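You operate a simulated robot arm through the tools that you are given. There is no shell and no other tool. Be economical: measure what you need, move in short steps, check, and stop when the job is done.

You are at the controls of a simulated robot arm. One attempt, no reset.

Task
Put the green soap in the orange bowl. Take the white tray and leave it in the blue bowl. Take the small soap box and put it on the basin tiles. Put the jar with the orange lid on the top of the shoe rack. Take the blue soap on the counter top and put it away on the top board of the cream shelves. Take the blue cap and put it on the top of the wooden ledge. Close the drawer of the shoe rack. Open the front washer drawer. Any order will do. Set down upright: small soap box, jar with the orange lid, blue cap.

It is judged by the outcome, as a careful person would: the job done as asked, and still so three seconds after it is handed in. It fails if anything else is knocked over, pushed out of place, dropped, spilled or broken. Lids that push on must go on centred and level and be pressed home; caps that screw on are set level and turned clockwise until they are tight.

Robot
A 7-joint arm with a vacuum gripper on a trunk, on a base that drives. Base frame: it is fixed to the floor where the robot stands at the start and does not move with it; the origin is under the middle of the robot, x ahead of it, y to its left, z up. Lengths are in m, angles in degrees, forces in N, time in s.
With the tool pointing down near the work surface it reaches from about 0.1 to 0.34 m from the robot's upright axis, wherever it stands. Its first joint turns from -69.0 to 172.0 degrees. Places, roughly: basin tiles [1.6, -0.1, 0.7]; blue bowl (28x27x8 cm) [2.8, -4.4, 0.3]; blue cap (5x5x7 cm) [0.4, -4.6, 1]; blue soap (9x6x4 cm) [1.3, -4.6, 0.9]; drawer of the shoe rack [0.4, -4.4, 0.8]; front washer drawer [4.4, 0.1, 0.9]; green soap (9x6x4 cm) [0.5, -0.1, 0.8]; jar with the orange lid (8x8x15 cm) [1.4, -4.4, 0.9]; orange bowl (20x19x9 cm) [2.3, -4.4, 0.3]; small soap box [2.25, -4.5, 1]; top board of the cream shelves (59x21 cm) [0.48, -0.02, 0.76]; top of the shoe rack [0.4, -4.6, 0.9]; top of the wooden ledge (12x46 cm) [0.08, 0.32, 0.8]; white tray (17x13x4 cm) [2.9, -4.3, 0.9]. Payload 1.06 kg.
Tool frame: the origin (TCP) lies in the middle of the cups' lips, and z points out of the cups. The gripper has 1 cup of 0.024 m across, covering 0.024 by 0.024 m (tool x, y); the bellows give 0.008 m. With the vacuum on, a cup seals on a smooth face that it is pressed against (1 to 4 N); it does not hold porous or soft things. The pull reaches 23 N.
Orientation is told as [roll, pitch, yaw] about the base's x, y, z axes, in that order, counted from this pose: with the cups facing straight down, the tool's x points along the base's -x, its y along +y and its z along -z.

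Tools
- The arm moves only by the tool play_rows. Its argument "steps" is a list of rows, each a list of 7 numbers: the shift along the tool's x, y, z in units of 50 mm (1.0 is 50 mm), then the turn, a rotation vector about the tool's x, y, z in units of 8 degrees (1.0 is 8 degrees), then the vacuum: 1 switches it on, 0 off. In form: [[tx, ty, tz, wx, wy, wz, vacuum], ...]. A call has 1 to 10 rows; each row shifts and turns the commanded pose from where the row before left it, along the tool's axes as they then stand. A call with a number of a shift or a turn outside -1 to 1 is refused whole. A row lasts 0.2 s, in which the tool goes at most 0.05 m and 8.6 degrees; a call with a longer step from one row to the next is refused whole, and so is a gripper value outside its range. A pose out of reach is approached as far as the arm can. The call stops where the force on the tool passes 40 N (or 10 N more than at its start, if that is more) or the arm is blocked; 0.2 s more then pass. The pull builds up within a second once a cup has sealed. Time passes only in rows, and 0.2 s behind the last, so rows that do not move give it time. It gives the time, the measured TCP pose, the force on the tool (base axes) and the pull of the vacuum at its end, in the units of the frame above (readings bear some noise), with the torque about the TCP (base axes, N m) and any sound that the robot's microphone picked up.
- Cameras (640 x 400 px; columns grow to the right, rows downward): "scene" is now at [0.1775, 0.0583, 1.1827]; the picture's right is [0.63, -0.77, 0.00], its down [-0.30, -0.24, -0.92] and it looks along [0.72, 0.58, -0.38] (base axes); focal length 214 px, centre (320, 200). "wrist" rides on the gripper at [0.078, 0.019, -0.096] in the tool frame; the picture's right is [-0.24, 0.97, 0.00], its down [-0.71, -0.17, -0.69] and it looks along [-0.67, -0.16, 0.73] (tool axes); focal length 243 px, centre (320, 200). There is no depth. A picture from a camera that has moved, and an enlarged one, comes with that camera's place and axes in the base frame and with its lens. The place of the scene camera against the robot may be out by one fixed shift of up to 0.018 m in any direction.
- snapshot(camera): a new picture of that camera. It takes no simulated time.
- raise_lower(by): slides the trunk up (or, below 0, down) by that many m; the arm and the scene camera ride with it, the base frame stays. It gives what a move gives, with no picture.
- roll_base(legs): drives the robot by 1 to 6 legs, each [ahead, left, turn to the left] in m, m and degrees, along the robot's own axes; the way and the turn of a leg run together, so that a leg with both is an arc; at most 1.5 m and 180 degrees a leg. The arm and the cameras ride along, it lands a little off, and it stops where it bumps. It gives what a move gives.
- pan_tilt(pan, tilt): turns the head with the scene camera to pan (to the left, within 80 degrees either way) and tilt (down, from -29 to 69), counted from straight ahead of the robot. It gives what a move gives.
- close_up(camera, box): a new picture of the part [left, top, right, bottom] of that camera's present view, enlarged. It takes no simulated time.
- job_done(): hands the job in; it is judged then, once.

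Work in short steps. Places have to be worked out from the pictures, the camera data and where the tool is seen: move nearer, look again, correct. Check each grasp and each placing, and mend what went wrong. You have 207 turns and 192 pictures in all, those below and enlarged ones among them. Switch the vacuum off and draw the arm clear of the work before you hand the job in, unless the task says otherwise; then end with one line.

The tools are called after "Request:" as a command line: name --pt "numbers of a row" for each row, then --argument value for the rest, lists and objects as JSON in quotes. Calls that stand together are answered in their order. play_rows: Moves the arm, as the interface text tells. Its arguments: {"type":"object","properties":{"steps":{"type":"array"}},"required":["steps"]} The other tools are called the same way: raise_lower (by) slides the trunk up or down; roll_base (legs) drives the base; pan_tilt (pan, tilt) turns the head that bears the scene camera; snapshot (camera) takes a picture; close_up (camera, box) takes an enlarged picture of a part of a camera's view; job_done () hands the job in.

At the start:

```text
time_s: 0.0
position: [0.2506, 0.1173, 1.0905]
tool_rot: [-0.1, -0.1, 0.0]
contact_force: [0.1, 0.1, -0.3]
torque: [0.0, -0.02, -0.01]
pull: 0.0
trunk travel left (down, up): [-0.325, 0.167]
robot x, y, heading: [0.0013, 0.0016, 0.0]
head pan, tilt: [39.2, 22.5]
```

scene: 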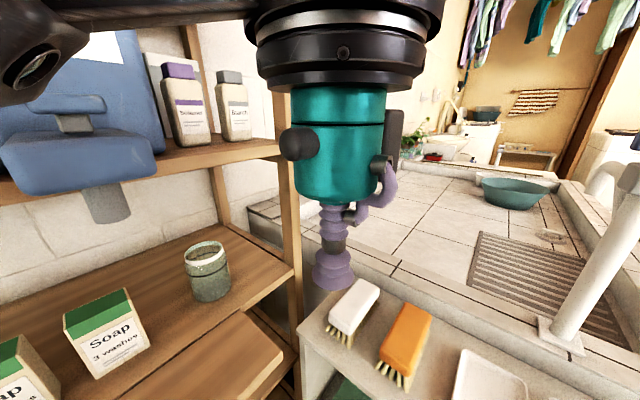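
wrist: 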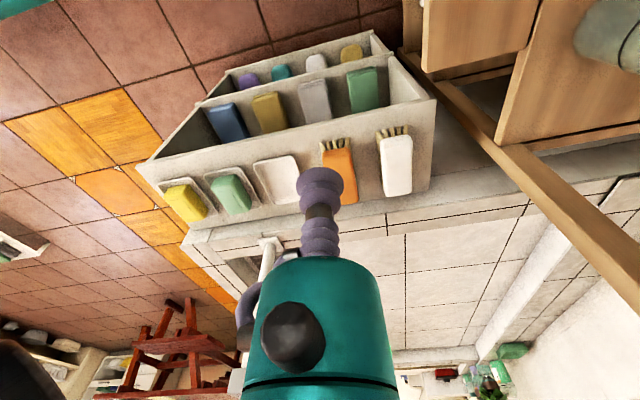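

I'll look at the shelf with the soaps ahead first.

Request:
pan_tilt --pan -10 --tilt 40

Request:
snapshot --camera "scene"

Request:
pan_tilt --pan -75 --tilt 15

Request:
snapshot --camera "scene"

```text
time_s: 1.2
position: [0.2503, 0.1161, 1.0909]
tool_rot: [0.0, 0.0, 0.1]
contact_force: [-0.3, 0.8, 0.0]
torque: [-0.01, 0.02, -0.03]
pull: 0.1
trunk travel left (down, up): [-0.325, 0.167]
robot x, y, heading: [-0.0001, -0.0004, -0.1]
head pan, tilt: [-10.0, 40.0]
```

```text
189 pictures are left
camera scene: at [0.1894, -0.015, 1.1553], right [-0.17, -0.98, 0.0], down [-0.63, 0.11, -0.77], along [0.75, -0.13, -0.64], focal length 214 px, centre (320, 200)
```

scene: 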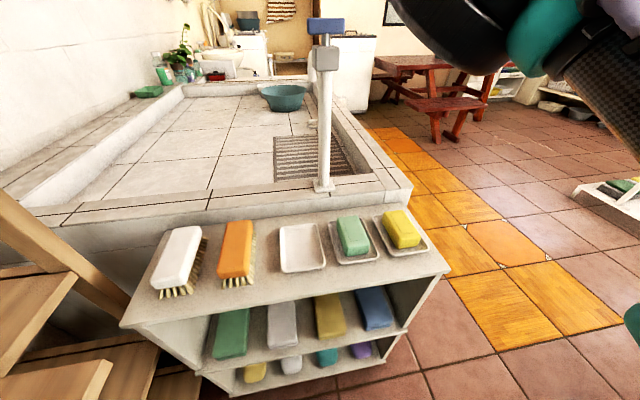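

```text
time_s: 2.5
position: [0.2498, 0.1161, 1.0907]
tool_rot: [0.0, 0.0, 0.0]
contact_force: [0.5, -0.1, 0.1]
torque: [0.01, -0.01, 0.0]
pull: 0.0
trunk travel left (down, up): [-0.325, 0.167]
robot x, y, heading: [-0.001, -0.0002, -0.2]
head pan, tilt: [-75.0, 15.0]
```

```text
188 pictures are left
camera scene: at [0.1299, -0.0905, 1.1948], right [-0.97, -0.26, 0.0], down [-0.07, 0.25, -0.97], along [0.25, -0.93, -0.26], focal length 214 px, centre (320, 200)
```

scene: 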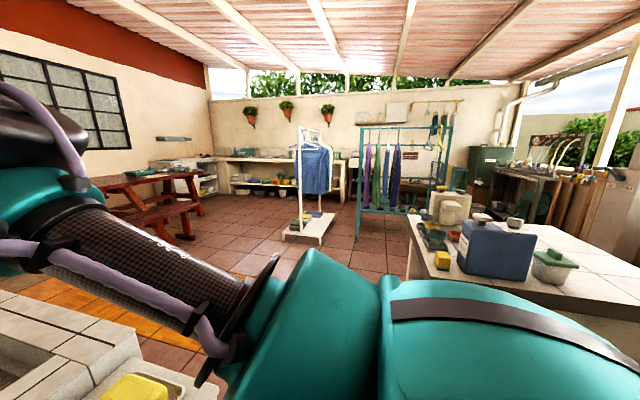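

The soap lies at about (0.475, -0.13), 0.13 m too far to reach from here. I'll look down to see how much room the base has.

Request:
pan_tilt --pan 0 --tilt 69

Request:
snapshot --camera "scene"

```text
time_s: 4.0
position: [0.2512, 0.1164, 1.0915]
tool_rot: [0.0, 0.0, 0.0]
contact_force: [-0.5, -0.6, 0.5]
torque: [-0.01, 0.0, -0.01]
pull: 0.1
trunk travel left (down, up): [-0.325, 0.167]
robot x, y, heading: [0.0027, -0.0023, 0.0]
head pan, tilt: [0.0, 68.8]
```

```text
187 pictures are left
camera scene: at [0.1616, -0.0003, 1.1192], right [0.0, -1.0, 0.0], down [-0.93, 0.0, -0.36], along [0.36, 0.0, -0.93], focal length 214 px, centre (320, 200)
```

scene: 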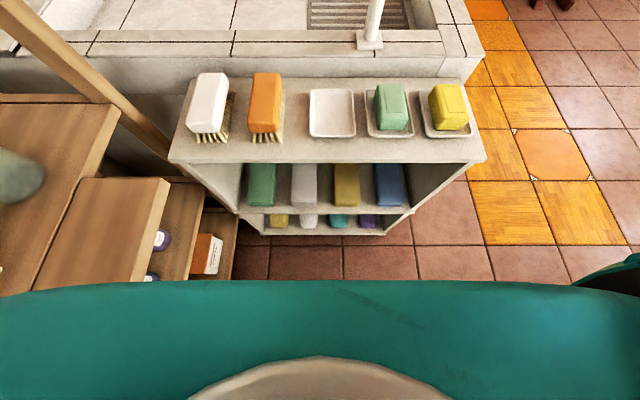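

The base front is at about x=0.165 and the shelf front at about x=0.378. I'll drive ahead 0.15 m, which leaves a gap.

Request:
roll_base --legs '[[0.15, 0, 0]]'

Request:
snapshot --camera "scene"

Request:
snapshot --camera "wrist"

```text
time_s: 5.4
position: [0.3741, 0.1149, 1.0898]
tool_rot: [0.0, -0.1, -0.2]
contact_force: [-0.4, -0.6, 1.0]
torque: [0.03, -0.02, 0.03]
pull: 0.1
trunk travel left (down, up): [-0.325, 0.167]
robot x, y, heading: [0.1251, -0.0012, -0.0]
head pan, tilt: [0.0, 68.8]
stopped in leg 1: the robot was blocked; the commanded pose is now the measured one
```

```text
186 pictures are left
camera scene: at [0.2859, -0.0004, 1.1193], right [0.0, -1.0, 0.0], down [-0.93, 0.0, -0.36], along [0.36, 0.0, -0.93], focal length 214 px, centre (320, 200)
```

scene: 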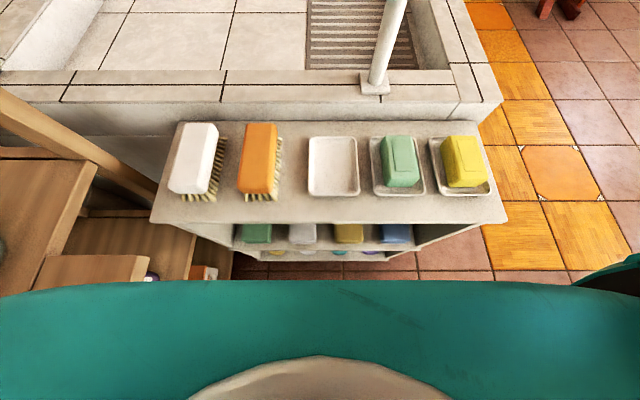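

```text
185 pictures are left
camera wrist: at [0.2969, 0.1355, 1.1861], right [0.24, 0.97, 0.0], down [0.71, -0.17, 0.68], along [0.66, -0.16, -0.73], focal length 243 px, centre (320, 200)
```

wrist: 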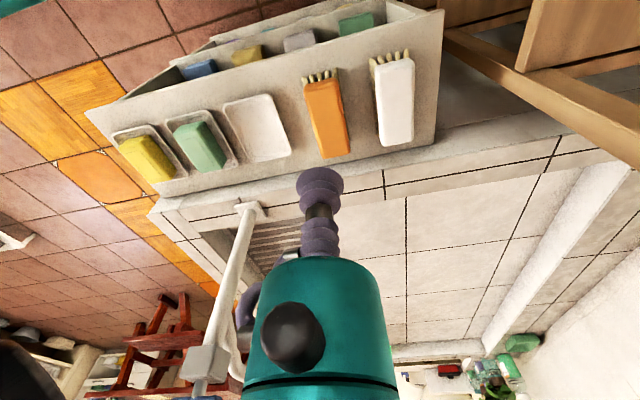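

It bumped at x=0.125, maybe on the wooden shelf to the left. I'll back off a little and slide right in line with the soap, then creep ahead.

Request:
roll_base --legs '[[-0.02, 0, 0], [0, -0.14, 0], [0.03, 0, 0]]'

Request:
raise_lower --by -0.15

Request:
snapshot --camera "wrist"

Request:
snapshot --camera "scene"

```text
time_s: 8.2
position: [0.3769, -0.0214, 1.0896]
tool_rot: [0.0, 0.1, -0.3]
contact_force: [-0.5, 0.9, 0.1]
torque: [-0.02, 0.01, 0.01]
pull: 0.0
trunk travel left (down, up): [-0.325, 0.167]
robot x, y, heading: [0.1251, -0.138, 0.1]
head pan, tilt: [0.0, 68.8]
stopped in leg 3: the robot was blocked; the commanded pose is now the measured one
```

```text
time_s: 9.9
position: [0.3765, -0.0198, 0.9404]
tool_rot: [0.0, 0.1, -0.2]
contact_force: [-0.3, 0.5, 0.0]
torque: [-0.02, -0.01, -0.01]
pull: 0.1
trunk travel left (down, up): [-0.175, 0.317]
robot x, y, heading: [0.1259, -0.1345, -0.0]
head pan, tilt: [0.0, 68.8]
```

```text
184 pictures are left
camera wrist: at [0.2981, -0.0016, 1.0359], right [0.24, 0.97, 0.0], down [0.71, -0.17, 0.68], along [0.66, -0.16, -0.73], focal length 243 px, centre (320, 200)
```

wrist: 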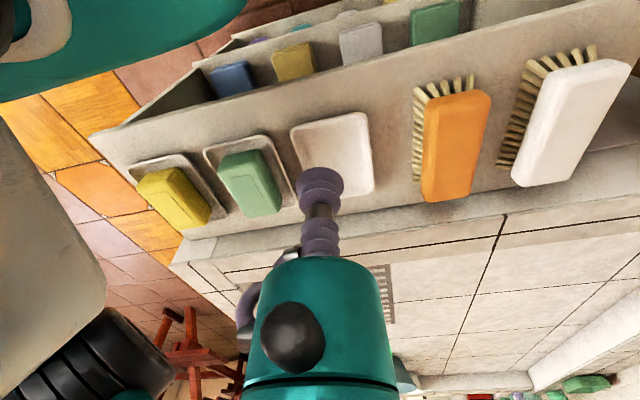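

```text
183 pictures are left
camera scene: at [0.3251, -0.1377, 0.9675], right [0.0, -1.0, 0.0], down [-0.93, 0.0, -0.36], along [0.36, 0.0, -0.93], focal length 214 px, centre (320, 200)
```

scene: 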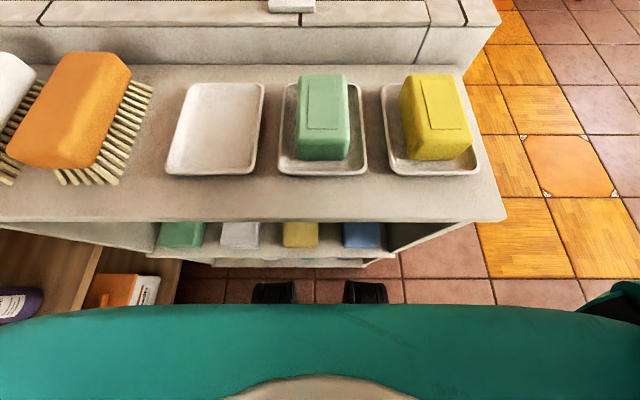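

The wrist view puts the soap top near (0.44, -0.12), within reach. I'll move over it and look.

Request:
play_rows --pt "-0.4 -0.7 0.2 0 0 0 0" --pt "-0.4 -0.7 0.2 0 0 0 0" --pt "-0.4 -0.7 0.2 0 0 0 0" --pt "0 0 0 0 0 0 0"

Request:
snapshot --camera "wrist"

Request:
snapshot --camera "scene"

```text
time_s: 10.5
position: [0.4132, -0.08, 0.921]
tool_rot: [0.6, 0.2, -0.6]
contact_force: [20.7, 57.5, 17.9]
torque: [-6.61, 2.24, 0.2]
pull: 0.0
trunk travel left (down, up): [-0.175, 0.317]
robot x, y, heading: [0.1232, -0.1372, -0.1]
head pan, tilt: [0.0, 68.8]
stopped in row 3: the force on the tool passed its limit at 59 N (the readings are from after the stop); the commanded pose is now the measured one
```

```text
182 pictures are left
camera wrist: at [0.3354, -0.0609, 1.0178], right [0.24, 0.97, 0.01], down [0.71, -0.18, 0.68], along [0.66, -0.16, -0.73], focal length 243 px, centre (320, 200)
```

wrist: 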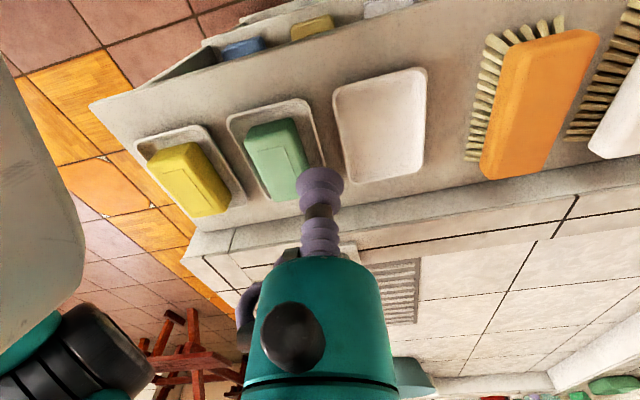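

```text
181 pictures are left
camera scene: at [0.3204, -0.148, 0.9651], right [-0.21, -0.98, 0.0], down [-0.93, 0.2, -0.32], along [0.31, -0.07, -0.95], focal length 214 px, centre (320, 200)
```

scene: 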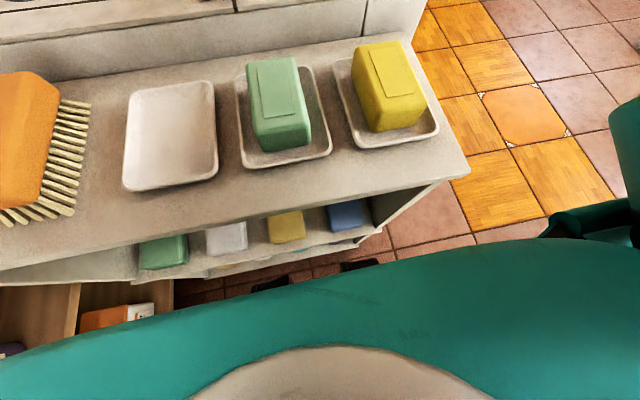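

The gripper pushed against the robot's own head. I'll lift the tool back and turn the head out of the way.

Request:
play_rows --pt "0.4 0.7 -0.2 0 0 0 0" --pt "0.2 0.7 -0.2 0 0 0 0" --pt "0 0 0 0 0 0 0"

Request:
pan_tilt --pan -75 --tilt 30

Request:
snapshot --camera "scene"

```text
time_s: 10.8
position: [0.4117, -0.0728, 0.9223]
tool_rot: [0.7, 0.3, -0.7]
contact_force: [-7.6, 53.5, 16.6]
torque: [-5.93, -0.69, -0.5]
pull: 0.0
trunk travel left (down, up): [-0.175, 0.317]
robot x, y, heading: [0.1249, -0.1395, 0.3]
head pan, tilt: [0.0, 68.8]
stopped in row 1: the force on the tool passed its limit at 79 N (the readings are from after the stop); the commanded pose is now the measured one
```

```text
time_s: 12.3
position: [0.4135, -0.0743, 0.9225]
tool_rot: [0.4, 0.3, -0.9]
contact_force: [-0.1, -0.3, -0.2]
torque: [0.02, 0.0, 0.0]
pull: 0.2
trunk travel left (down, up): [-0.175, 0.317]
robot x, y, heading: [0.1283, -0.1373, 0.1]
head pan, tilt: [-75.0, 30.0]
```

```text
180 pictures are left
camera scene: at [0.2927, -0.225, 1.0189], right [-0.97, -0.26, 0.0], down [-0.13, 0.48, -0.87], along [0.23, -0.84, -0.5], focal length 214 px, centre (320, 200)
```

scene: 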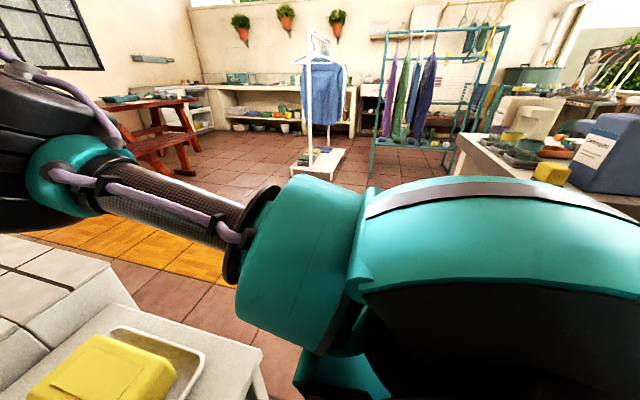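

Force is clear. The arm comes in from the right, so I'll swing the head to the left with the tilt high to keep it free.

Request:
pan_tilt --pan -75 --tilt 0

Request:
pan_tilt --pan 60 --tilt 10

Request:
snapshot --camera "scene"

```text
time_s: 13.2
position: [0.4117, -0.0737, 0.9232]
tool_rot: [0.3, 0.4, -0.8]
contact_force: [-0.5, -0.1, -0.3]
torque: [0.03, 0.0, 0.0]
pull: 0.0
trunk travel left (down, up): [-0.175, 0.317]
robot x, y, heading: [0.1234, -0.1381, 0.2]
head pan, tilt: [-75.0, 0.0]
```

```text
time_s: 15.4
position: [0.4136, -0.0718, 0.9198]
tool_rot: [0.5, -0.1, -2.0]
contact_force: [-15.8, 98.9, -24.8]
torque: [-11.21, -3.86, -8.15]
pull: 0.0
trunk travel left (down, up): [-0.175, 0.317]
robot x, y, heading: [0.1228, -0.1352, 0.1]
head pan, tilt: [60.0, 10.0]
```

```text
179 pictures are left
camera scene: at [0.3592, -0.116, 1.0545], right [0.23, -0.97, 0.0], down [-0.14, -0.03, -0.99], along [0.96, 0.23, -0.14], focal length 214 px, centre (320, 200)
```

scene: 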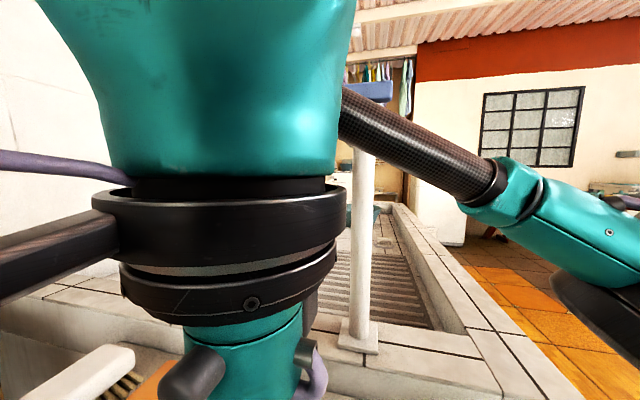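

The head is caught against the wrist, so I'll swing it back to the right and keep it there, working to the left-ahead instead.

Request:
pan_tilt --pan -75 --tilt 10

Request:
roll_base --legs '[[-0.005, -0.09, 0]]'

Request:
snapshot --camera "wrist"

```text
time_s: 17.6
position: [0.4136, -0.0746, 0.9221]
tool_rot: [0.4, 0.3, -0.8]
contact_force: [0.4, 0.2, -0.9]
torque: [0.0, 0.02, -0.01]
pull: 0.1
trunk travel left (down, up): [-0.175, 0.317]
robot x, y, heading: [0.1253, -0.1401, 0.0]
head pan, tilt: [-75.0, 10.0]
```

```text
time_s: 19.0
position: [0.4077, -0.1627, 0.9217]
tool_rot: [0.4, 0.3, -0.6]
contact_force: [0.1, 0.2, 0.1]
torque: [0.01, 0.0, -0.02]
pull: 0.0
trunk travel left (down, up): [-0.175, 0.317]
robot x, y, heading: [0.1195, -0.2251, 0.2]
head pan, tilt: [-75.0, 10.0]
```

```text
178 pictures are left
camera wrist: at [0.3293, -0.1437, 1.0187], right [0.25, 0.97, 0.01], down [0.71, -0.18, 0.68], along [0.66, -0.16, -0.73], focal length 243 px, centre (320, 200)
```

wrist: 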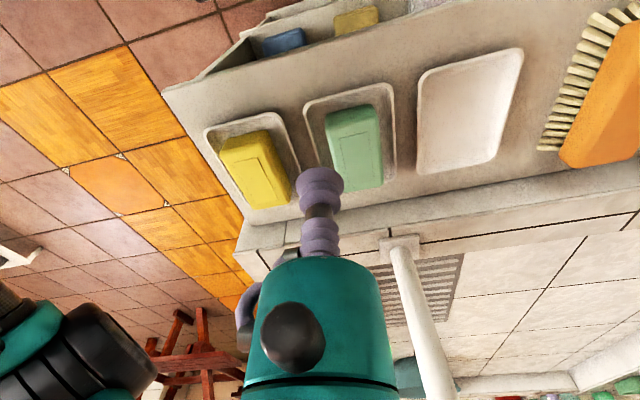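

Triangulating gives the soap top near (0.46, -0.143, 0.79). I'll move above it and look again.

Request:
play_rows --pt "-0.4 0.2 0.3 0 0 0 0" --pt "-0.4 0.2 0.4 0 0 0 0" --pt "0 0 0.5 0 0 0 0" --pt "0 0 0 0 0 0 0"

Request:
snapshot --camera "wrist"

```text
time_s: 20.0
position: [0.4472, -0.1433, 0.8613]
tool_rot: [0.4, 0.3, -0.6]
contact_force: [-0.3, 0.8, 0.0]
torque: [-0.02, -0.02, 0.0]
pull: 0.1
trunk travel left (down, up): [-0.175, 0.317]
robot x, y, heading: [0.1244, -0.2246, -0.1]
head pan, tilt: [-75.0, 10.0]
```

```text
177 pictures are left
camera wrist: at [0.3691, -0.1249, 0.9584], right [0.25, 0.97, 0.01], down [0.71, -0.18, 0.68], along [0.66, -0.16, -0.73], focal length 243 px, centre (320, 200)
```

wrist: 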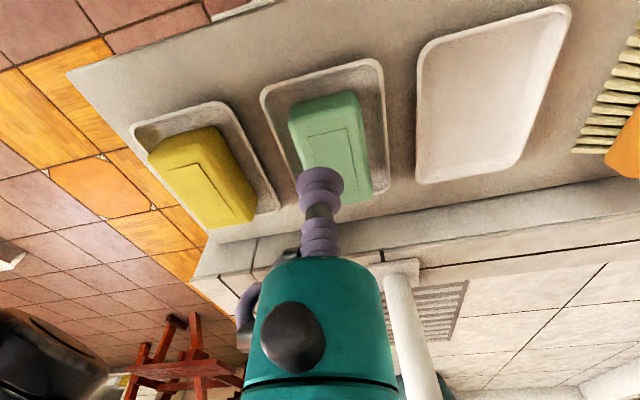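

The soap centre is at about (0.463, -0.137). I'll descend onto it with the vacuum on.

Request:
play_rows --pt "-0.1 0.1 0.5 0 0 0 1" --pt "-0.1 0 0.4 0 0 0 1" --pt "0 0 0.2 0 0 0 1" --pt "0 0 0.1 0 0 0 1"

Request:
snapshot --camera "wrist"

```text
time_s: 21.0
position: [0.4561, -0.1383, 0.8021]
tool_rot: [0.5, 0.3, -0.7]
contact_force: [1.3, 0.1, 7.7]
torque: [-0.04, 0.05, 0.06]
pull: 23.1
trunk travel left (down, up): [-0.175, 0.317]
robot x, y, heading: [0.1202, -0.2295, -0.1]
head pan, tilt: [-75.0, 10.0]
```

```text
176 pictures are left
camera wrist: at [0.3786, -0.1187, 0.8993], right [0.25, 0.97, 0.01], down [0.71, -0.19, 0.68], along [0.66, -0.16, -0.73], focal length 243 px, centre (320, 200)
```

wrist: 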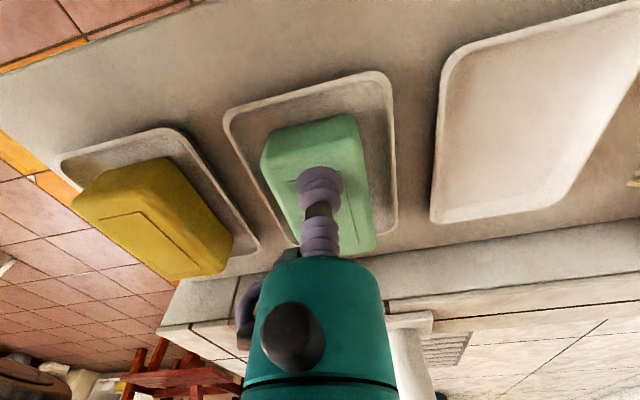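

The seal is full (23 N). I'll lift straight up with the trunk and retract the tool.

Request:
raise_lower --by 0.2

Request:
snapshot --camera "wrist"

```text
time_s: 23.2
position: [0.4561, -0.1372, 1.0019]
tool_rot: [0.3, 0.3, -0.8]
contact_force: [0.2, -0.3, -1.0]
torque: [-0.01, 0.03, 0.01]
pull: 23.1
trunk travel left (down, up): [-0.375, 0.117]
robot x, y, heading: [0.1205, -0.2259, 0.1]
head pan, tilt: [-75.0, 10.0]
```

```text
175 pictures are left
camera wrist: at [0.3792, -0.1184, 1.0985], right [0.25, 0.97, 0.01], down [0.71, -0.18, 0.68], along [0.66, -0.16, -0.73], focal length 243 px, centre (320, 200)
```

wrist: 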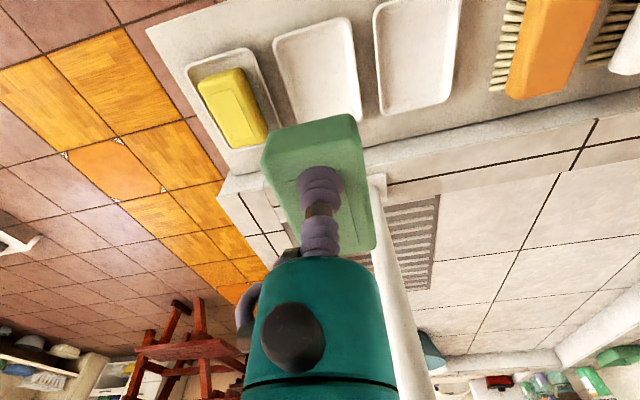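

The soap is held. I'll back off from the shelf and check the gap between the shelf and the white table to the right.

Request:
roll_base --legs '[[-0.06, 0, 0], [0, -0.1, 0]]'

Request:
pan_tilt --pan -78 --tilt 45

Request:
snapshot --camera "scene"

```text
time_s: 25.3
position: [0.3979, -0.2386, 1.002]
tool_rot: [0.4, 0.2, -0.6]
contact_force: [0.7, -0.2, -2.1]
torque: [-0.03, 0.05, 0.01]
pull: 22.3
trunk travel left (down, up): [-0.375, 0.117]
robot x, y, heading: [0.0598, -0.3284, 0.0]
head pan, tilt: [-75.0, 10.0]
```

```text
time_s: 26.3
position: [0.3973, -0.2376, 1.0019]
tool_rot: [0.4, 0.4, -0.6]
contact_force: [0.1, -0.3, -2.1]
torque: [0.01, 0.07, -0.06]
pull: 23.0
trunk travel left (down, up): [-0.375, 0.117]
robot x, y, heading: [0.0604, -0.3268, 0.2]
head pan, tilt: [-78.0, 45.0]
```

```text
174 pictures are left
camera scene: at [0.1706, -0.4058, 1.1994], right [-0.98, -0.21, 0.0], down [-0.15, 0.69, -0.71], along [0.15, -0.69, -0.71], focal length 214 px, centre (320, 200)
```

scene: 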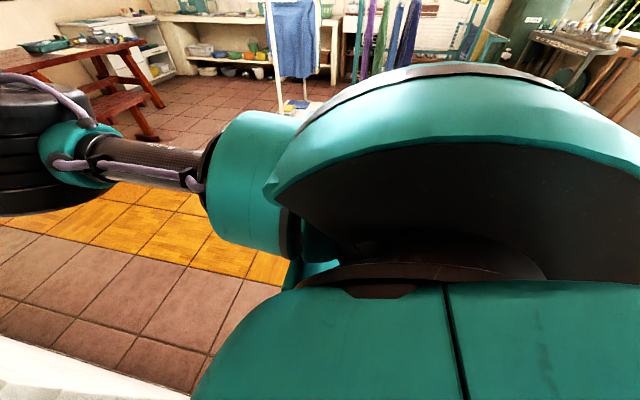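

The shoulder hides the table. I'll slide a little more to the right and turn in small steps.

Request:
roll_base --legs '[[0, -0.07, 0], [0.1, -0.1, -30]]'

Request:
pan_tilt --pan -60 --tilt 10

Request:
snapshot --camera "scene"

```text
time_s: 29.1
position: [0.4692, -0.6092, 1.0025]
tool_rot: [0.4, 0.3, -30.7]
contact_force: [-0.6, -0.2, -1.3]
torque: [0.03, 0.04, -0.01]
pull: 23.1
trunk travel left (down, up): [-0.375, 0.117]
robot x, y, heading: [0.1321, -0.5182, -29.6]
head pan, tilt: [-78.0, 45.0]
```

```text
time_s: 30.1
position: [0.4683, -0.6087, 1.0019]
tool_rot: [0.4, 0.2, -30.6]
contact_force: [0.1, -0.4, -2.5]
torque: [0.01, 0.03, -0.01]
pull: 22.4
trunk travel left (down, up): [-0.375, 0.117]
robot x, y, heading: [0.1297, -0.5221, -29.7]
head pan, tilt: [-60.0, 10.0]
```

```text
173 pictures are left
camera scene: at [0.2141, -0.6519, 1.2542], right [-1.0, 0.0, 0.0], down [0.0, 0.17, -0.98], along [0.0, -0.98, -0.17], focal length 214 px, centre (320, 200)
```

scene: 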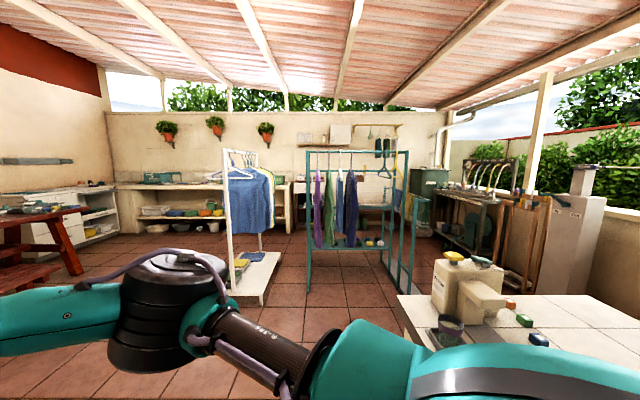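

Looking along −y: the white clothes rack base spans x≈0.75–1.2, and the aisle between it and the red bench is free at x≈1.65. I'll drive to the aisle mouth and turn to face −y.

Request:
roll_base --legs '[[0.8, 0.06, 0], [0.8, 0.06, 0], [0, 0, -60]]'

Request:
pan_tilt --pan -20 --tilt 10

Request:
snapshot --camera "scene"

```text
time_s: 40.9
position: [1.6655, -1.5582, 1.0019]
tool_rot: [0.5, 0.3, -90.4]
contact_force: [0.3, 0.3, -3.0]
torque: [0.03, 0.0, 0.0]
pull: 22.9
trunk travel left (down, up): [-0.375, 0.117]
robot x, y, heading: [1.5701, -1.2214, -89.8]
head pan, tilt: [-60.0, 10.0]
```

```text
time_s: 42.0
position: [1.6653, -1.5576, 1.0019]
tool_rot: [0.4, 0.3, -90.4]
contact_force: [-0.1, -0.2, -2.5]
torque: [0.1, -0.01, -0.01]
pull: 22.9
trunk travel left (down, up): [-0.375, 0.117]
robot x, y, heading: [1.5764, -1.218, -89.5]
head pan, tilt: [-20.0, 10.0]
```

```text
172 pictures are left
camera scene: at [1.554, -1.392, 1.2543], right [-0.94, 0.34, 0.0], down [0.06, 0.16, -0.98], along [-0.33, -0.93, -0.17], focal length 214 px, centre (320, 200)
```

scene: 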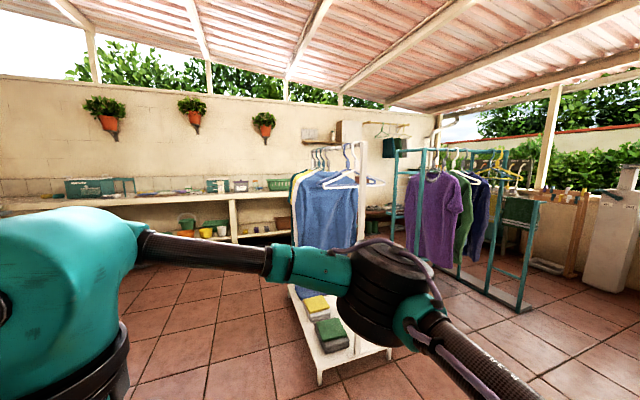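

The white rack corner is at about (1.24, -2.28), so I'll shift left 0.2 m (toward +x) and drive down the aisle.

Request:
roll_base --legs '[[0.1, 0.2, 0], [1.4, 0, 0]]'

Request:
pan_tilt --pan 10 --tilt 20

Request:
snapshot --camera "scene"

```text
time_s: 50.8
position: [1.8492, -3.0297, 1.0021]
tool_rot: [0.4, 0.3, -91.8]
contact_force: [0.2, 0.9, -1.7]
torque: [0.03, 0.02, 0.0]
pull: 23.3
trunk travel left (down, up): [-0.375, 0.117]
robot x, y, heading: [1.7677, -2.6876, -91.0]
head pan, tilt: [-20.0, 10.0]
```

```text
time_s: 51.8
position: [1.8473, -3.0313, 1.0024]
tool_rot: [0.4, 0.3, -91.8]
contact_force: [0.3, 0.0, -2.1]
torque: [0.05, -0.01, 0.0]
pull: 23.1
trunk travel left (down, up): [-0.375, 0.117]
robot x, y, heading: [1.7653, -2.6897, -90.9]
head pan, tilt: [10.0, 20.0]
```

```text
171 pictures are left
camera scene: at [1.7889, -2.867, 1.238], right [-0.99, -0.15, 0.0], down [-0.05, 0.34, -0.94], along [0.15, -0.93, -0.34], focal length 214 px, centre (320, 200)
```

scene: 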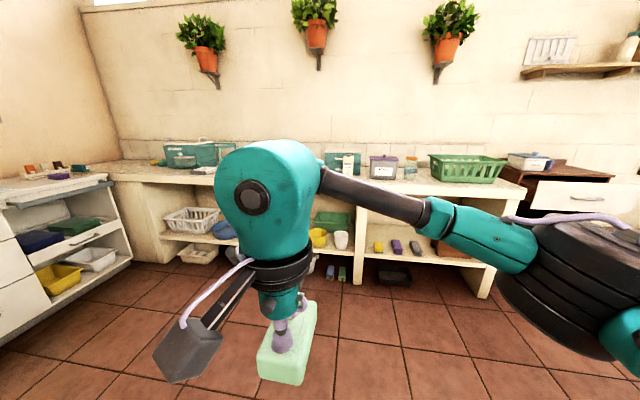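

The bowls are on the lower board under the far counter, around x = 2.3–2.8. I'll drive to x≈2.5 and look from there.

Request:
roll_base --legs '[[0.1, 0.9, 0]]'

Request:
pan_tilt --pan -15 --tilt 30

Request:
snapshot --camera "scene"

Request:
snapshot --camera "wrist"

```text
time_s: 60.0
position: [2.7441, -3.1447, 1.0019]
tool_rot: [0.4, 0.3, -91.6]
contact_force: [1.2, -0.6, -3.1]
torque: [0.04, 0.01, 0.01]
pull: 22.8
trunk travel left (down, up): [-0.375, 0.117]
robot x, y, heading: [2.6613, -2.8035, -90.7]
head pan, tilt: [10.0, 20.0]
```

```text
time_s: 60.9
position: [2.7438, -3.1447, 1.0013]
tool_rot: [0.3, 0.3, -91.6]
contact_force: [-0.1, 0.6, -1.2]
torque: [0.09, 0.03, 0.03]
pull: 22.3
trunk travel left (down, up): [-0.375, 0.117]
robot x, y, heading: [2.6628, -2.8092, -91.0]
head pan, tilt: [-15.0, 30.0]
```

```text
170 pictures are left
camera scene: at [2.6449, -2.9772, 1.2219], right [-0.96, 0.27, 0.0], down [0.14, 0.48, -0.87], along [-0.24, -0.83, -0.5], focal length 214 px, centre (320, 200)
```

scene: 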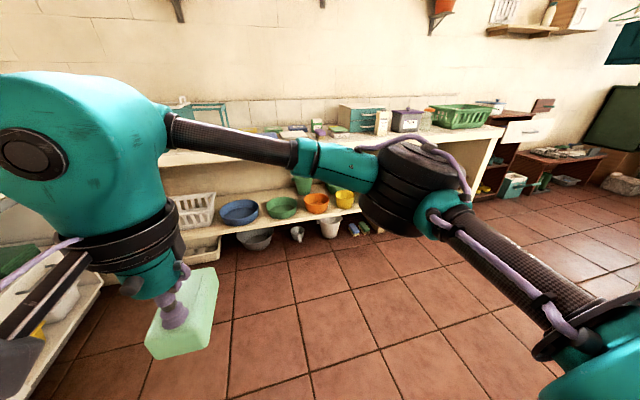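

```text
169 pictures are left
camera wrist: at [2.7636, -3.0675, 1.0986], right [0.96, -0.26, 0.01], down [-0.2, -0.71, 0.68], along [-0.17, -0.66, -0.73], focal length 243 px, centre (320, 200)
```

wrist: 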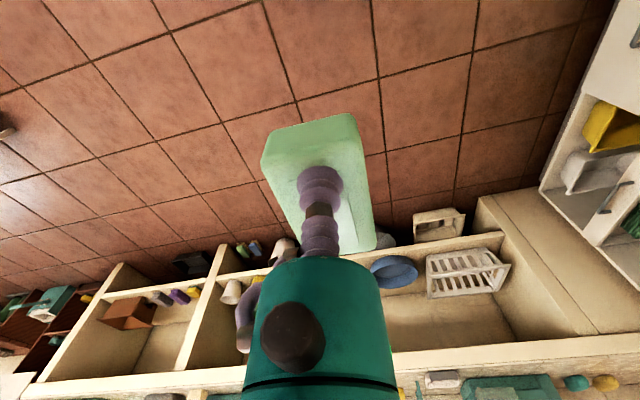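

I'll zoom in on the bowls and the items on the floor under them.

Request:
close_up --camera "scene" --box '[170, 150, 410, 280]'

```text
2.67 times, centred on (290, 215) of scene
camera zoom: at [2.6449, -2.9772, 1.2219], right [-0.96, 0.27, 0.0], down [0.14, 0.48, -0.87], along [-0.24, -0.83, -0.5], focal length 572 px, centre (400, 160)
```

zoom: 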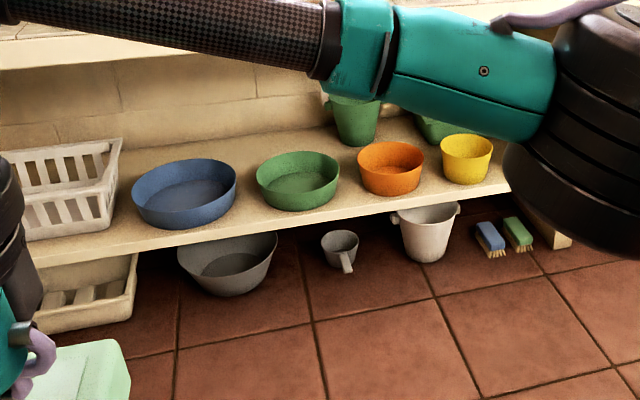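

The orange bowl is at about (2.27, -4.42), and its board's front edge is at about y=-4.28. I'll test the arm's low forward reach here in free space: trunk down first, then extend.

Request:
pan_tilt --pan -78 --tilt 10

Request:
raise_lower --by -0.372

Request:
play_rows --pt "-0.5 0 0.4 0 0 0 1" --pt "-0.5 0 0.4 0 0 0 1" --pt "-0.5 0 0.4 0 0 0 1" --pt "0 0 0.5 0 0 0 1" --pt "0 0 0 0 0 0 1"

Request:
snapshot --camera "scene"

```text
time_s: 62.2
position: [2.7435, -3.1448, 1.0022]
tool_rot: [0.4, 0.2, -91.6]
contact_force: [0.0, 0.5, -2.2]
torque: [0.05, -0.05, 0.03]
pull: 23.1
trunk travel left (down, up): [-0.375, 0.117]
robot x, y, heading: [2.665, -2.8082, -90.7]
head pan, tilt: [-78.0, 10.0]
```

```text
time_s: 65.8
position: [2.7447, -3.1445, 0.6301]
tool_rot: [0.5, 0.2, -91.6]
contact_force: [0.2, 0.2, -2.0]
torque: [0.05, 0.01, -0.04]
pull: 22.9
trunk travel left (down, up): [-0.003, 0.489]
robot x, y, heading: [2.6619, -2.811, -90.7]
head pan, tilt: [-78.0, 10.0]
```

```text
time_s: 67.0
position: [2.7426, -3.2205, 0.5427]
tool_rot: [0.4, 0.4, -91.6]
contact_force: [-1.1, -0.3, -2.2]
torque: [0.03, 0.0, -0.04]
pull: 22.6
trunk travel left (down, up): [-0.003, 0.489]
robot x, y, heading: [2.6596, -2.806, -90.8]
head pan, tilt: [-78.0, 10.0]
```

```text
167 pictures are left
camera scene: at [2.5768, -3.0133, 0.8757], right [-0.19, 0.98, 0.0], down [0.17, 0.03, -0.98], along [-0.97, -0.19, -0.17], focal length 214 px, centre (320, 200)
```

scene: 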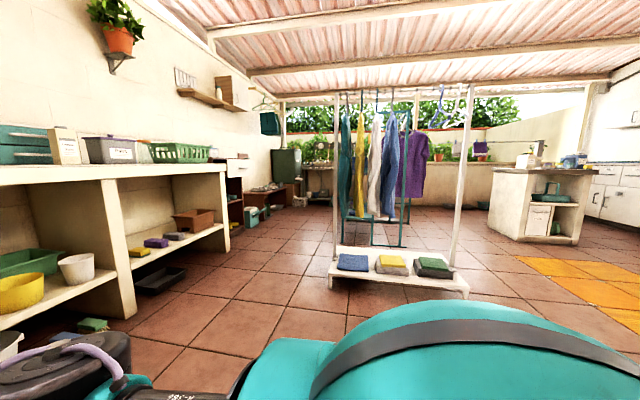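

Reach is good: 0.41 m ahead at z=0.54 with the tool down. The counter top is at about z 0.87, so I'd like the head above it; I'll test with the trunk up 0.08 and the arm further down.

Request:
raise_lower --by 0.08

Request:
play_rows --pt "0 0 0.8 0 0 0 1" --pt "0 0 0.8 0 0 0 1" --pt "0 0 0.8 0 0 0 1" --pt "0 0 0.8 0 0 0 1" --pt "0 0 0.4 0 0 0 1" --pt "0 0 0 0 0 0 1"

Request:
snapshot --camera "wrist"

```text
time_s: 68.2
position: [2.7426, -3.2206, 0.6242]
tool_rot: [0.4, 0.4, -91.7]
contact_force: [-0.3, 0.3, -2.1]
torque: [0.05, -0.01, -0.02]
pull: 22.7
trunk travel left (down, up): [-0.083, 0.409]
robot x, y, heading: [2.6618, -2.8066, -91.1]
head pan, tilt: [-78.0, 10.0]
```

```text
time_s: 69.6
position: [2.7426, -3.2205, 0.4436]
tool_rot: [0.4, 0.3, -91.6]
contact_force: [-0.8, 1.2, -1.8]
torque: [0.02, 0.0, 0.01]
pull: 23.5
trunk travel left (down, up): [-0.083, 0.409]
robot x, y, heading: [2.6637, -2.8066, -90.9]
head pan, tilt: [-78.0, 10.0]
```

```text
166 pictures are left
camera wrist: at [2.7636, -3.1415, 0.5407], right [0.96, -0.26, 0.01], down [-0.2, -0.71, 0.68], along [-0.17, -0.66, -0.73], focal length 243 px, centre (320, 200)
```

wrist: 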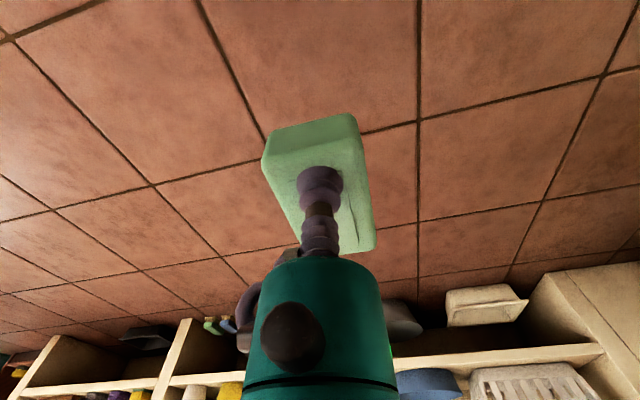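

Plenty of reach. Now I'll line up with the orange bowl in x and drive closer, then look.

Request:
play_rows --pt "0 0 -0.8 0 0 0 1" --pt "0 0 -0.4 0 0 0 1"

Request:
roll_base --legs '[[0, -0.47, 0], [0.75, 0, 1]]'

Request:
pan_tilt --pan -40 --tilt 35

Request:
snapshot --camera "scene"

Request:
snapshot --camera "wrist"

```text
time_s: 70.2
position: [2.7425, -3.2182, 0.5045]
tool_rot: [0.4, 0.2, -91.5]
contact_force: [0.6, 0.3, -2.1]
torque: [0.06, -0.03, -0.02]
pull: 23.1
trunk travel left (down, up): [-0.083, 0.409]
robot x, y, heading: [2.6622, -2.8064, -90.9]
head pan, tilt: [-78.0, 10.0]
```

```text
time_s: 78.5
position: [2.3109, -3.9685, 0.503]
tool_rot: [0.4, 0.3, -88.9]
contact_force: [0.2, 0.0, -1.1]
torque: [0.03, 0.01, 0.0]
pull: 23.1
trunk travel left (down, up): [-0.083, 0.409]
robot x, y, heading: [2.2082, -3.5634, -88.1]
head pan, tilt: [-78.0, 10.0]
```

```text
time_s: 79.5
position: [2.3101, -3.968, 0.5036]
tool_rot: [0.4, 0.3, -89.0]
contact_force: [-1.1, 0.6, -2.1]
torque: [0.04, 0.02, -0.01]
pull: 22.8
trunk travel left (down, up): [-0.083, 0.409]
robot x, y, heading: [2.2105, -3.56, -88.1]
head pan, tilt: [-40.0, 35.0]
```

```text
165 pictures are left
camera scene: at [2.1693, -3.8002, 0.9055], right [-0.79, 0.62, 0.0], down [0.35, 0.45, -0.82], along [-0.51, -0.64, -0.57], focal length 214 px, centre (320, 200)
```

scene: 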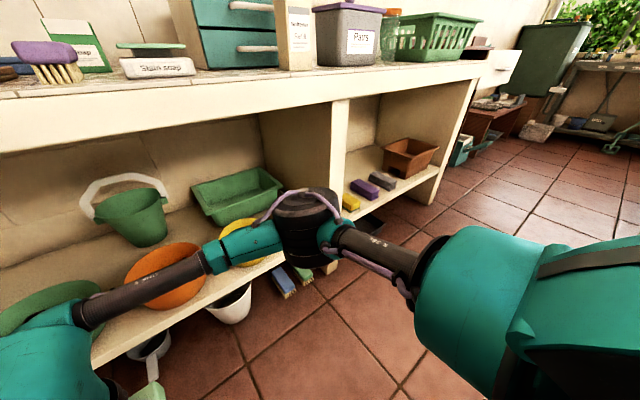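

```text
164 pictures are left
camera wrist: at [2.3262, -3.89, 0.6006], right [0.98, -0.22, 0.01], down [-0.16, -0.71, 0.68], along [-0.14, -0.67, -0.73], focal length 243 px, centre (320, 200)
```

wrist: 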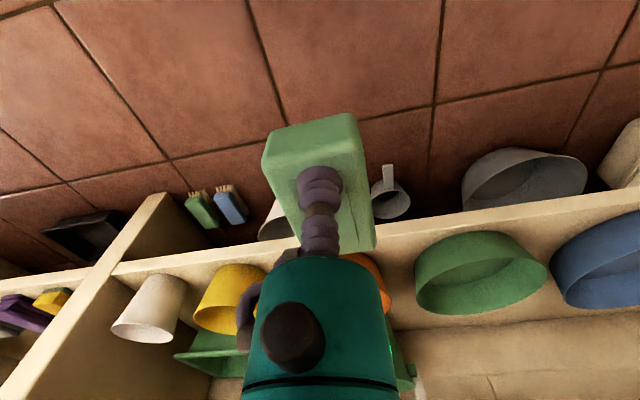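

Shelf top is z≈0.32, bowl rim ≈0.41, bowl centre ≈(2.275, -4.39). The soap bottom is at ~0.46 and the elbow should pass beneath the counter's underside (~0.81). I'll tuck the head, creep in 0.27 m and look.

Request:
pan_tilt --pan -78 --tilt -20

Request:
roll_base --legs '[[0.27, -0.045, 0]]'

Request:
snapshot --camera "wrist"

Request:
snapshot --camera "scene"

```text
time_s: 80.8
position: [2.3102, -3.9677, 0.5032]
tool_rot: [0.4, 0.3, -89.0]
contact_force: [0.3, 0.2, -1.5]
torque: [0.05, -0.03, 0.0]
pull: 22.3
trunk travel left (down, up): [-0.083, 0.409]
robot x, y, heading: [2.2088, -3.5593, -88.1]
head pan, tilt: [-78.0, -20.0]
```

```text
time_s: 82.7
position: [2.2684, -4.2371, 0.5045]
tool_rot: [0.5, 0.3, -89.6]
contact_force: [-0.5, -0.3, -1.8]
torque: [0.02, -0.01, 0.02]
pull: 23.1
trunk travel left (down, up): [-0.083, 0.409]
robot x, y, heading: [2.1719, -3.8329, -88.9]
head pan, tilt: [-78.0, -20.0]
```

```text
163 pictures are left
camera wrist: at [2.2849, -4.1591, 0.6006], right [0.97, -0.23, 0.01], down [-0.17, -0.71, 0.68], along [-0.15, -0.66, -0.73], focal length 243 px, centre (320, 200)
```

wrist: 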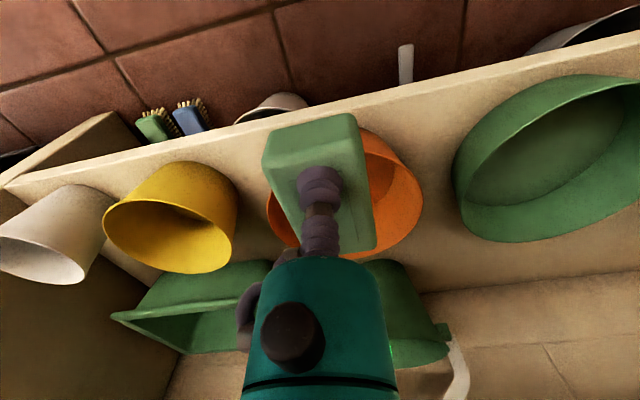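

```text
162 pictures are left
camera scene: at [2.11, -4.0164, 0.9909], right [-0.23, 0.97, 0.0], down [-0.33, -0.08, -0.94], along [-0.91, -0.22, 0.34], focal length 214 px, centre (320, 200)
```

scene: 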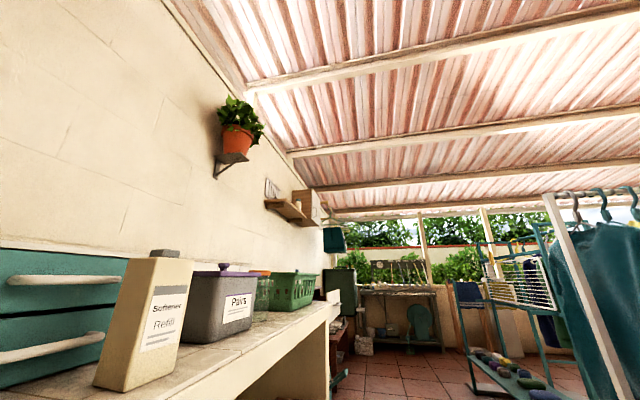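

The bowl rim centre appears to be near (2.27, -4.355). I'll drive 0.06 m more and extend the arm 0.06 m.

Request:
roll_base --legs '[[0.06, 0, 0]]'

Request:
play_rows --pt "-0.6 0 0 0 0 0 1" --pt "-0.6 0 0 0 0 0 1" --pt "0 0 0 0 0 0 1"

Request:
snapshot --camera "wrist"

```text
time_s: 83.7
position: [2.2688, -4.2961, 0.5039]
tool_rot: [0.5, 0.3, -89.5]
contact_force: [0.7, 0.4, -1.4]
torque: [0.06, -0.03, -0.01]
pull: 22.9
trunk travel left (down, up): [-0.083, 0.409]
robot x, y, heading: [2.1714, -3.8929, -88.5]
head pan, tilt: [-78.0, -20.0]
```

```text
time_s: 84.5
position: [2.2704, -4.3574, 0.5023]
tool_rot: [0.5, 0.2, -89.4]
contact_force: [0.4, 0.6, -2.4]
torque: [0.05, -0.02, 0.02]
pull: 23.1
trunk travel left (down, up): [-0.083, 0.409]
robot x, y, heading: [2.1742, -3.8908, -88.7]
head pan, tilt: [-78.0, -20.0]
```

```text
161 pictures are left
camera wrist: at [2.2866, -4.2792, 0.5985], right [0.97, -0.23, 0.01], down [-0.17, -0.71, 0.68], along [-0.15, -0.66, -0.73], focal length 243 px, centre (320, 200)
```

wrist: 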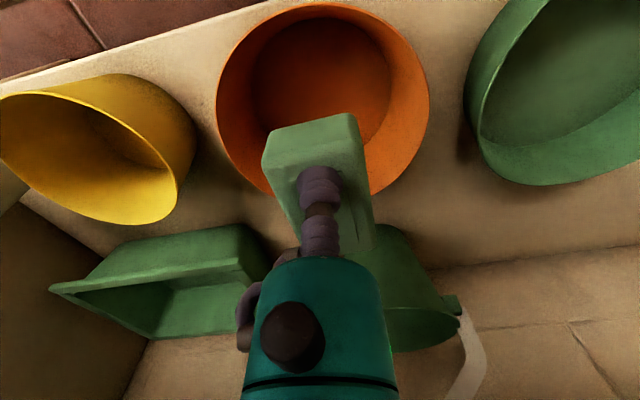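

The soap is centred over the bowl at (2.27, -4.355). I'll lower it toward the bowl floor.

Request:
play_rows --pt "0 0 0.6 0 0 0 1" --pt "0 0 0.6 0 0 0 1" --pt "0 0 0.6 0 0 0 1" --pt "0 0 0.3 0 0 0 1" --pt "0 0 0.2 0 0 0 1"

Request:
snapshot --camera "wrist"

```text
time_s: 85.7
position: [2.2691, -4.3569, 0.388]
tool_rot: [0.3, 0.3, -89.5]
contact_force: [-0.2, 0.0, -2.0]
torque: [0.03, 0.01, 0.03]
pull: 23.0
trunk travel left (down, up): [-0.083, 0.409]
robot x, y, heading: [2.1705, -3.8884, -88.6]
head pan, tilt: [-78.0, -20.0]
```

```text
160 pictures are left
camera wrist: at [2.2868, -4.2792, 0.4843], right [0.97, -0.23, 0.01], down [-0.17, -0.71, 0.68], along [-0.15, -0.66, -0.73], focal length 243 px, centre (320, 200)
```

wrist: 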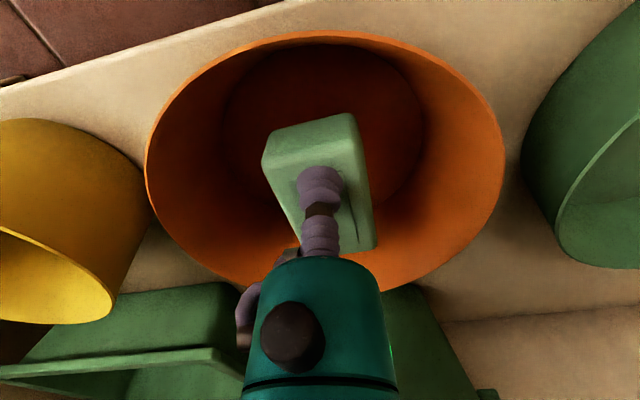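

Inside the bowl. I'll shift slightly toward the centre and continue down until contact.

Request:
play_rows --pt "0.2 0 0.2 0 0 0 1" --pt "0 0 0.1 0 0 0 1" --pt "0 0 0.1 0 0 0 1" --pt "0 0 0.1 0 0 0 1"

```text
time_s: 86.7
position: [2.2704, -4.3476, 0.365]
tool_rot: [0.4, 0.3, -89.5]
contact_force: [-0.1, 0.5, -1.3]
torque: [0.05, 0.02, -0.01]
pull: 22.6
trunk travel left (down, up): [-0.083, 0.409]
robot x, y, heading: [2.175, -3.8893, -88.7]
head pan, tilt: [-78.0, -20.0]
```

No contact yet, so I'll go on down in small steps.

Request:
play_rows --pt "0 0 0.1 0 0 0 1" --pt "0 0 0.1 0 0 0 1" --pt "0 0 0.1 0 0 0 1"

Request:
snapshot --camera "wrist"

```text
time_s: 87.5
position: [2.2715, -4.3459, 0.348]
tool_rot: [0.4, 0.3, -89.7]
contact_force: [-0.7, 0.2, -2.3]
torque: [0.06, -0.04, 0.0]
pull: 23.2
trunk travel left (down, up): [-0.083, 0.409]
robot x, y, heading: [2.1735, -3.8892, -88.4]
head pan, tilt: [-78.0, -20.0]
```

```text
159 pictures are left
camera wrist: at [2.2881, -4.2684, 0.4454], right [0.97, -0.23, 0.01], down [-0.17, -0.71, 0.68], along [-0.15, -0.66, -0.73], focal length 243 px, centre (320, 200)
```

wrist: 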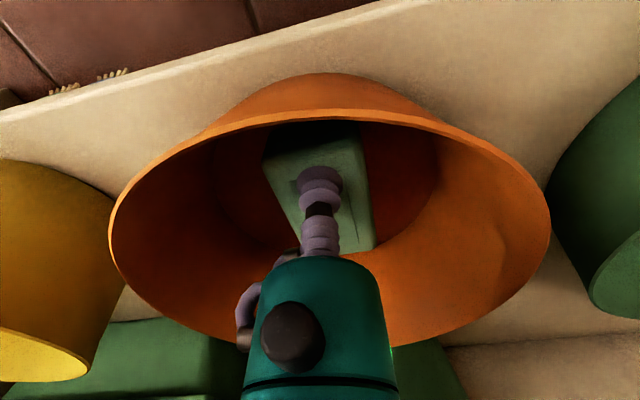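

Still hanging free; continue down.

Request:
play_rows --pt "0 0 0.1 0 0 0 1" --pt "0 0 0.1 0 0 0 1" --pt "0 0 0.1 0 0 0 1" --pt "0 0 0.1 0 0 0 1"

```text
time_s: 88.6
position: [2.2736, -4.3476, 0.3331]
tool_rot: [0.9, 0.2, -89.6]
contact_force: [-1.2, -0.4, 19.9]
torque: [-0.06, 0.07, -0.05]
pull: 22.2
trunk travel left (down, up): [-0.083, 0.409]
robot x, y, heading: [2.17, -3.8899, -88.8]
head pan, tilt: [-78.0, -20.0]
stopped in row 4: the force on the tool passed its limit at 42 N (the readings are from after the stop); the commanded pose is now the measured one
```

Contact: the soap rests on the bowl floor (z≈0.293). I'll ease off, release the vacuum and lift.

Request:
play_rows --pt "0 0 -0.08 0 0 0 1" --pt "0 0 0 0 0 0 0" --pt "0 0 0 0 0 0 0" --pt "0 0 0 0 0 0 0" --pt "0 0 -0.3 0 0 0 0" --pt "0 0 -0.6 0 0 0 0" --pt "0 0 -0.8 0 0 0 0" --pt "0 0 -0.8 0 0 0 0" --pt "0 0 -0.8 0 0 0 0"

Request:
snapshot --camera "wrist"

```text
time_s: 90.6
position: [2.2714, -4.3476, 0.4987]
tool_rot: [0.6, 0.2, -89.7]
contact_force: [0.6, 0.9, 1.3]
torque: [0.0, -0.01, -0.03]
pull: 0.0
trunk travel left (down, up): [-0.083, 0.409]
robot x, y, heading: [2.1734, -3.889, -88.8]
head pan, tilt: [-78.0, -20.0]
```

```text
158 pictures are left
camera wrist: at [2.288, -4.27, 0.5969], right [0.97, -0.23, 0.01], down [-0.17, -0.71, 0.68], along [-0.15, -0.66, -0.73], focal length 243 px, centre (320, 200)
```

wrist: 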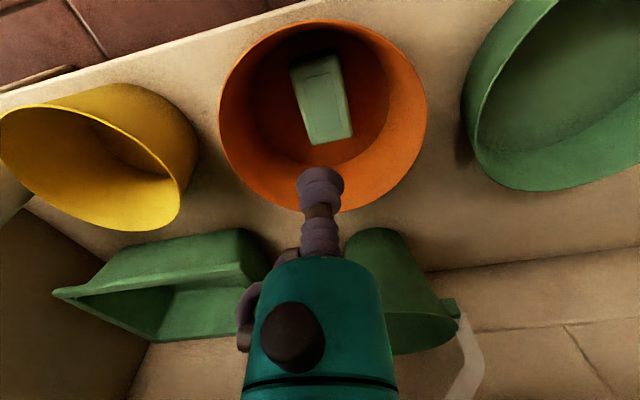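

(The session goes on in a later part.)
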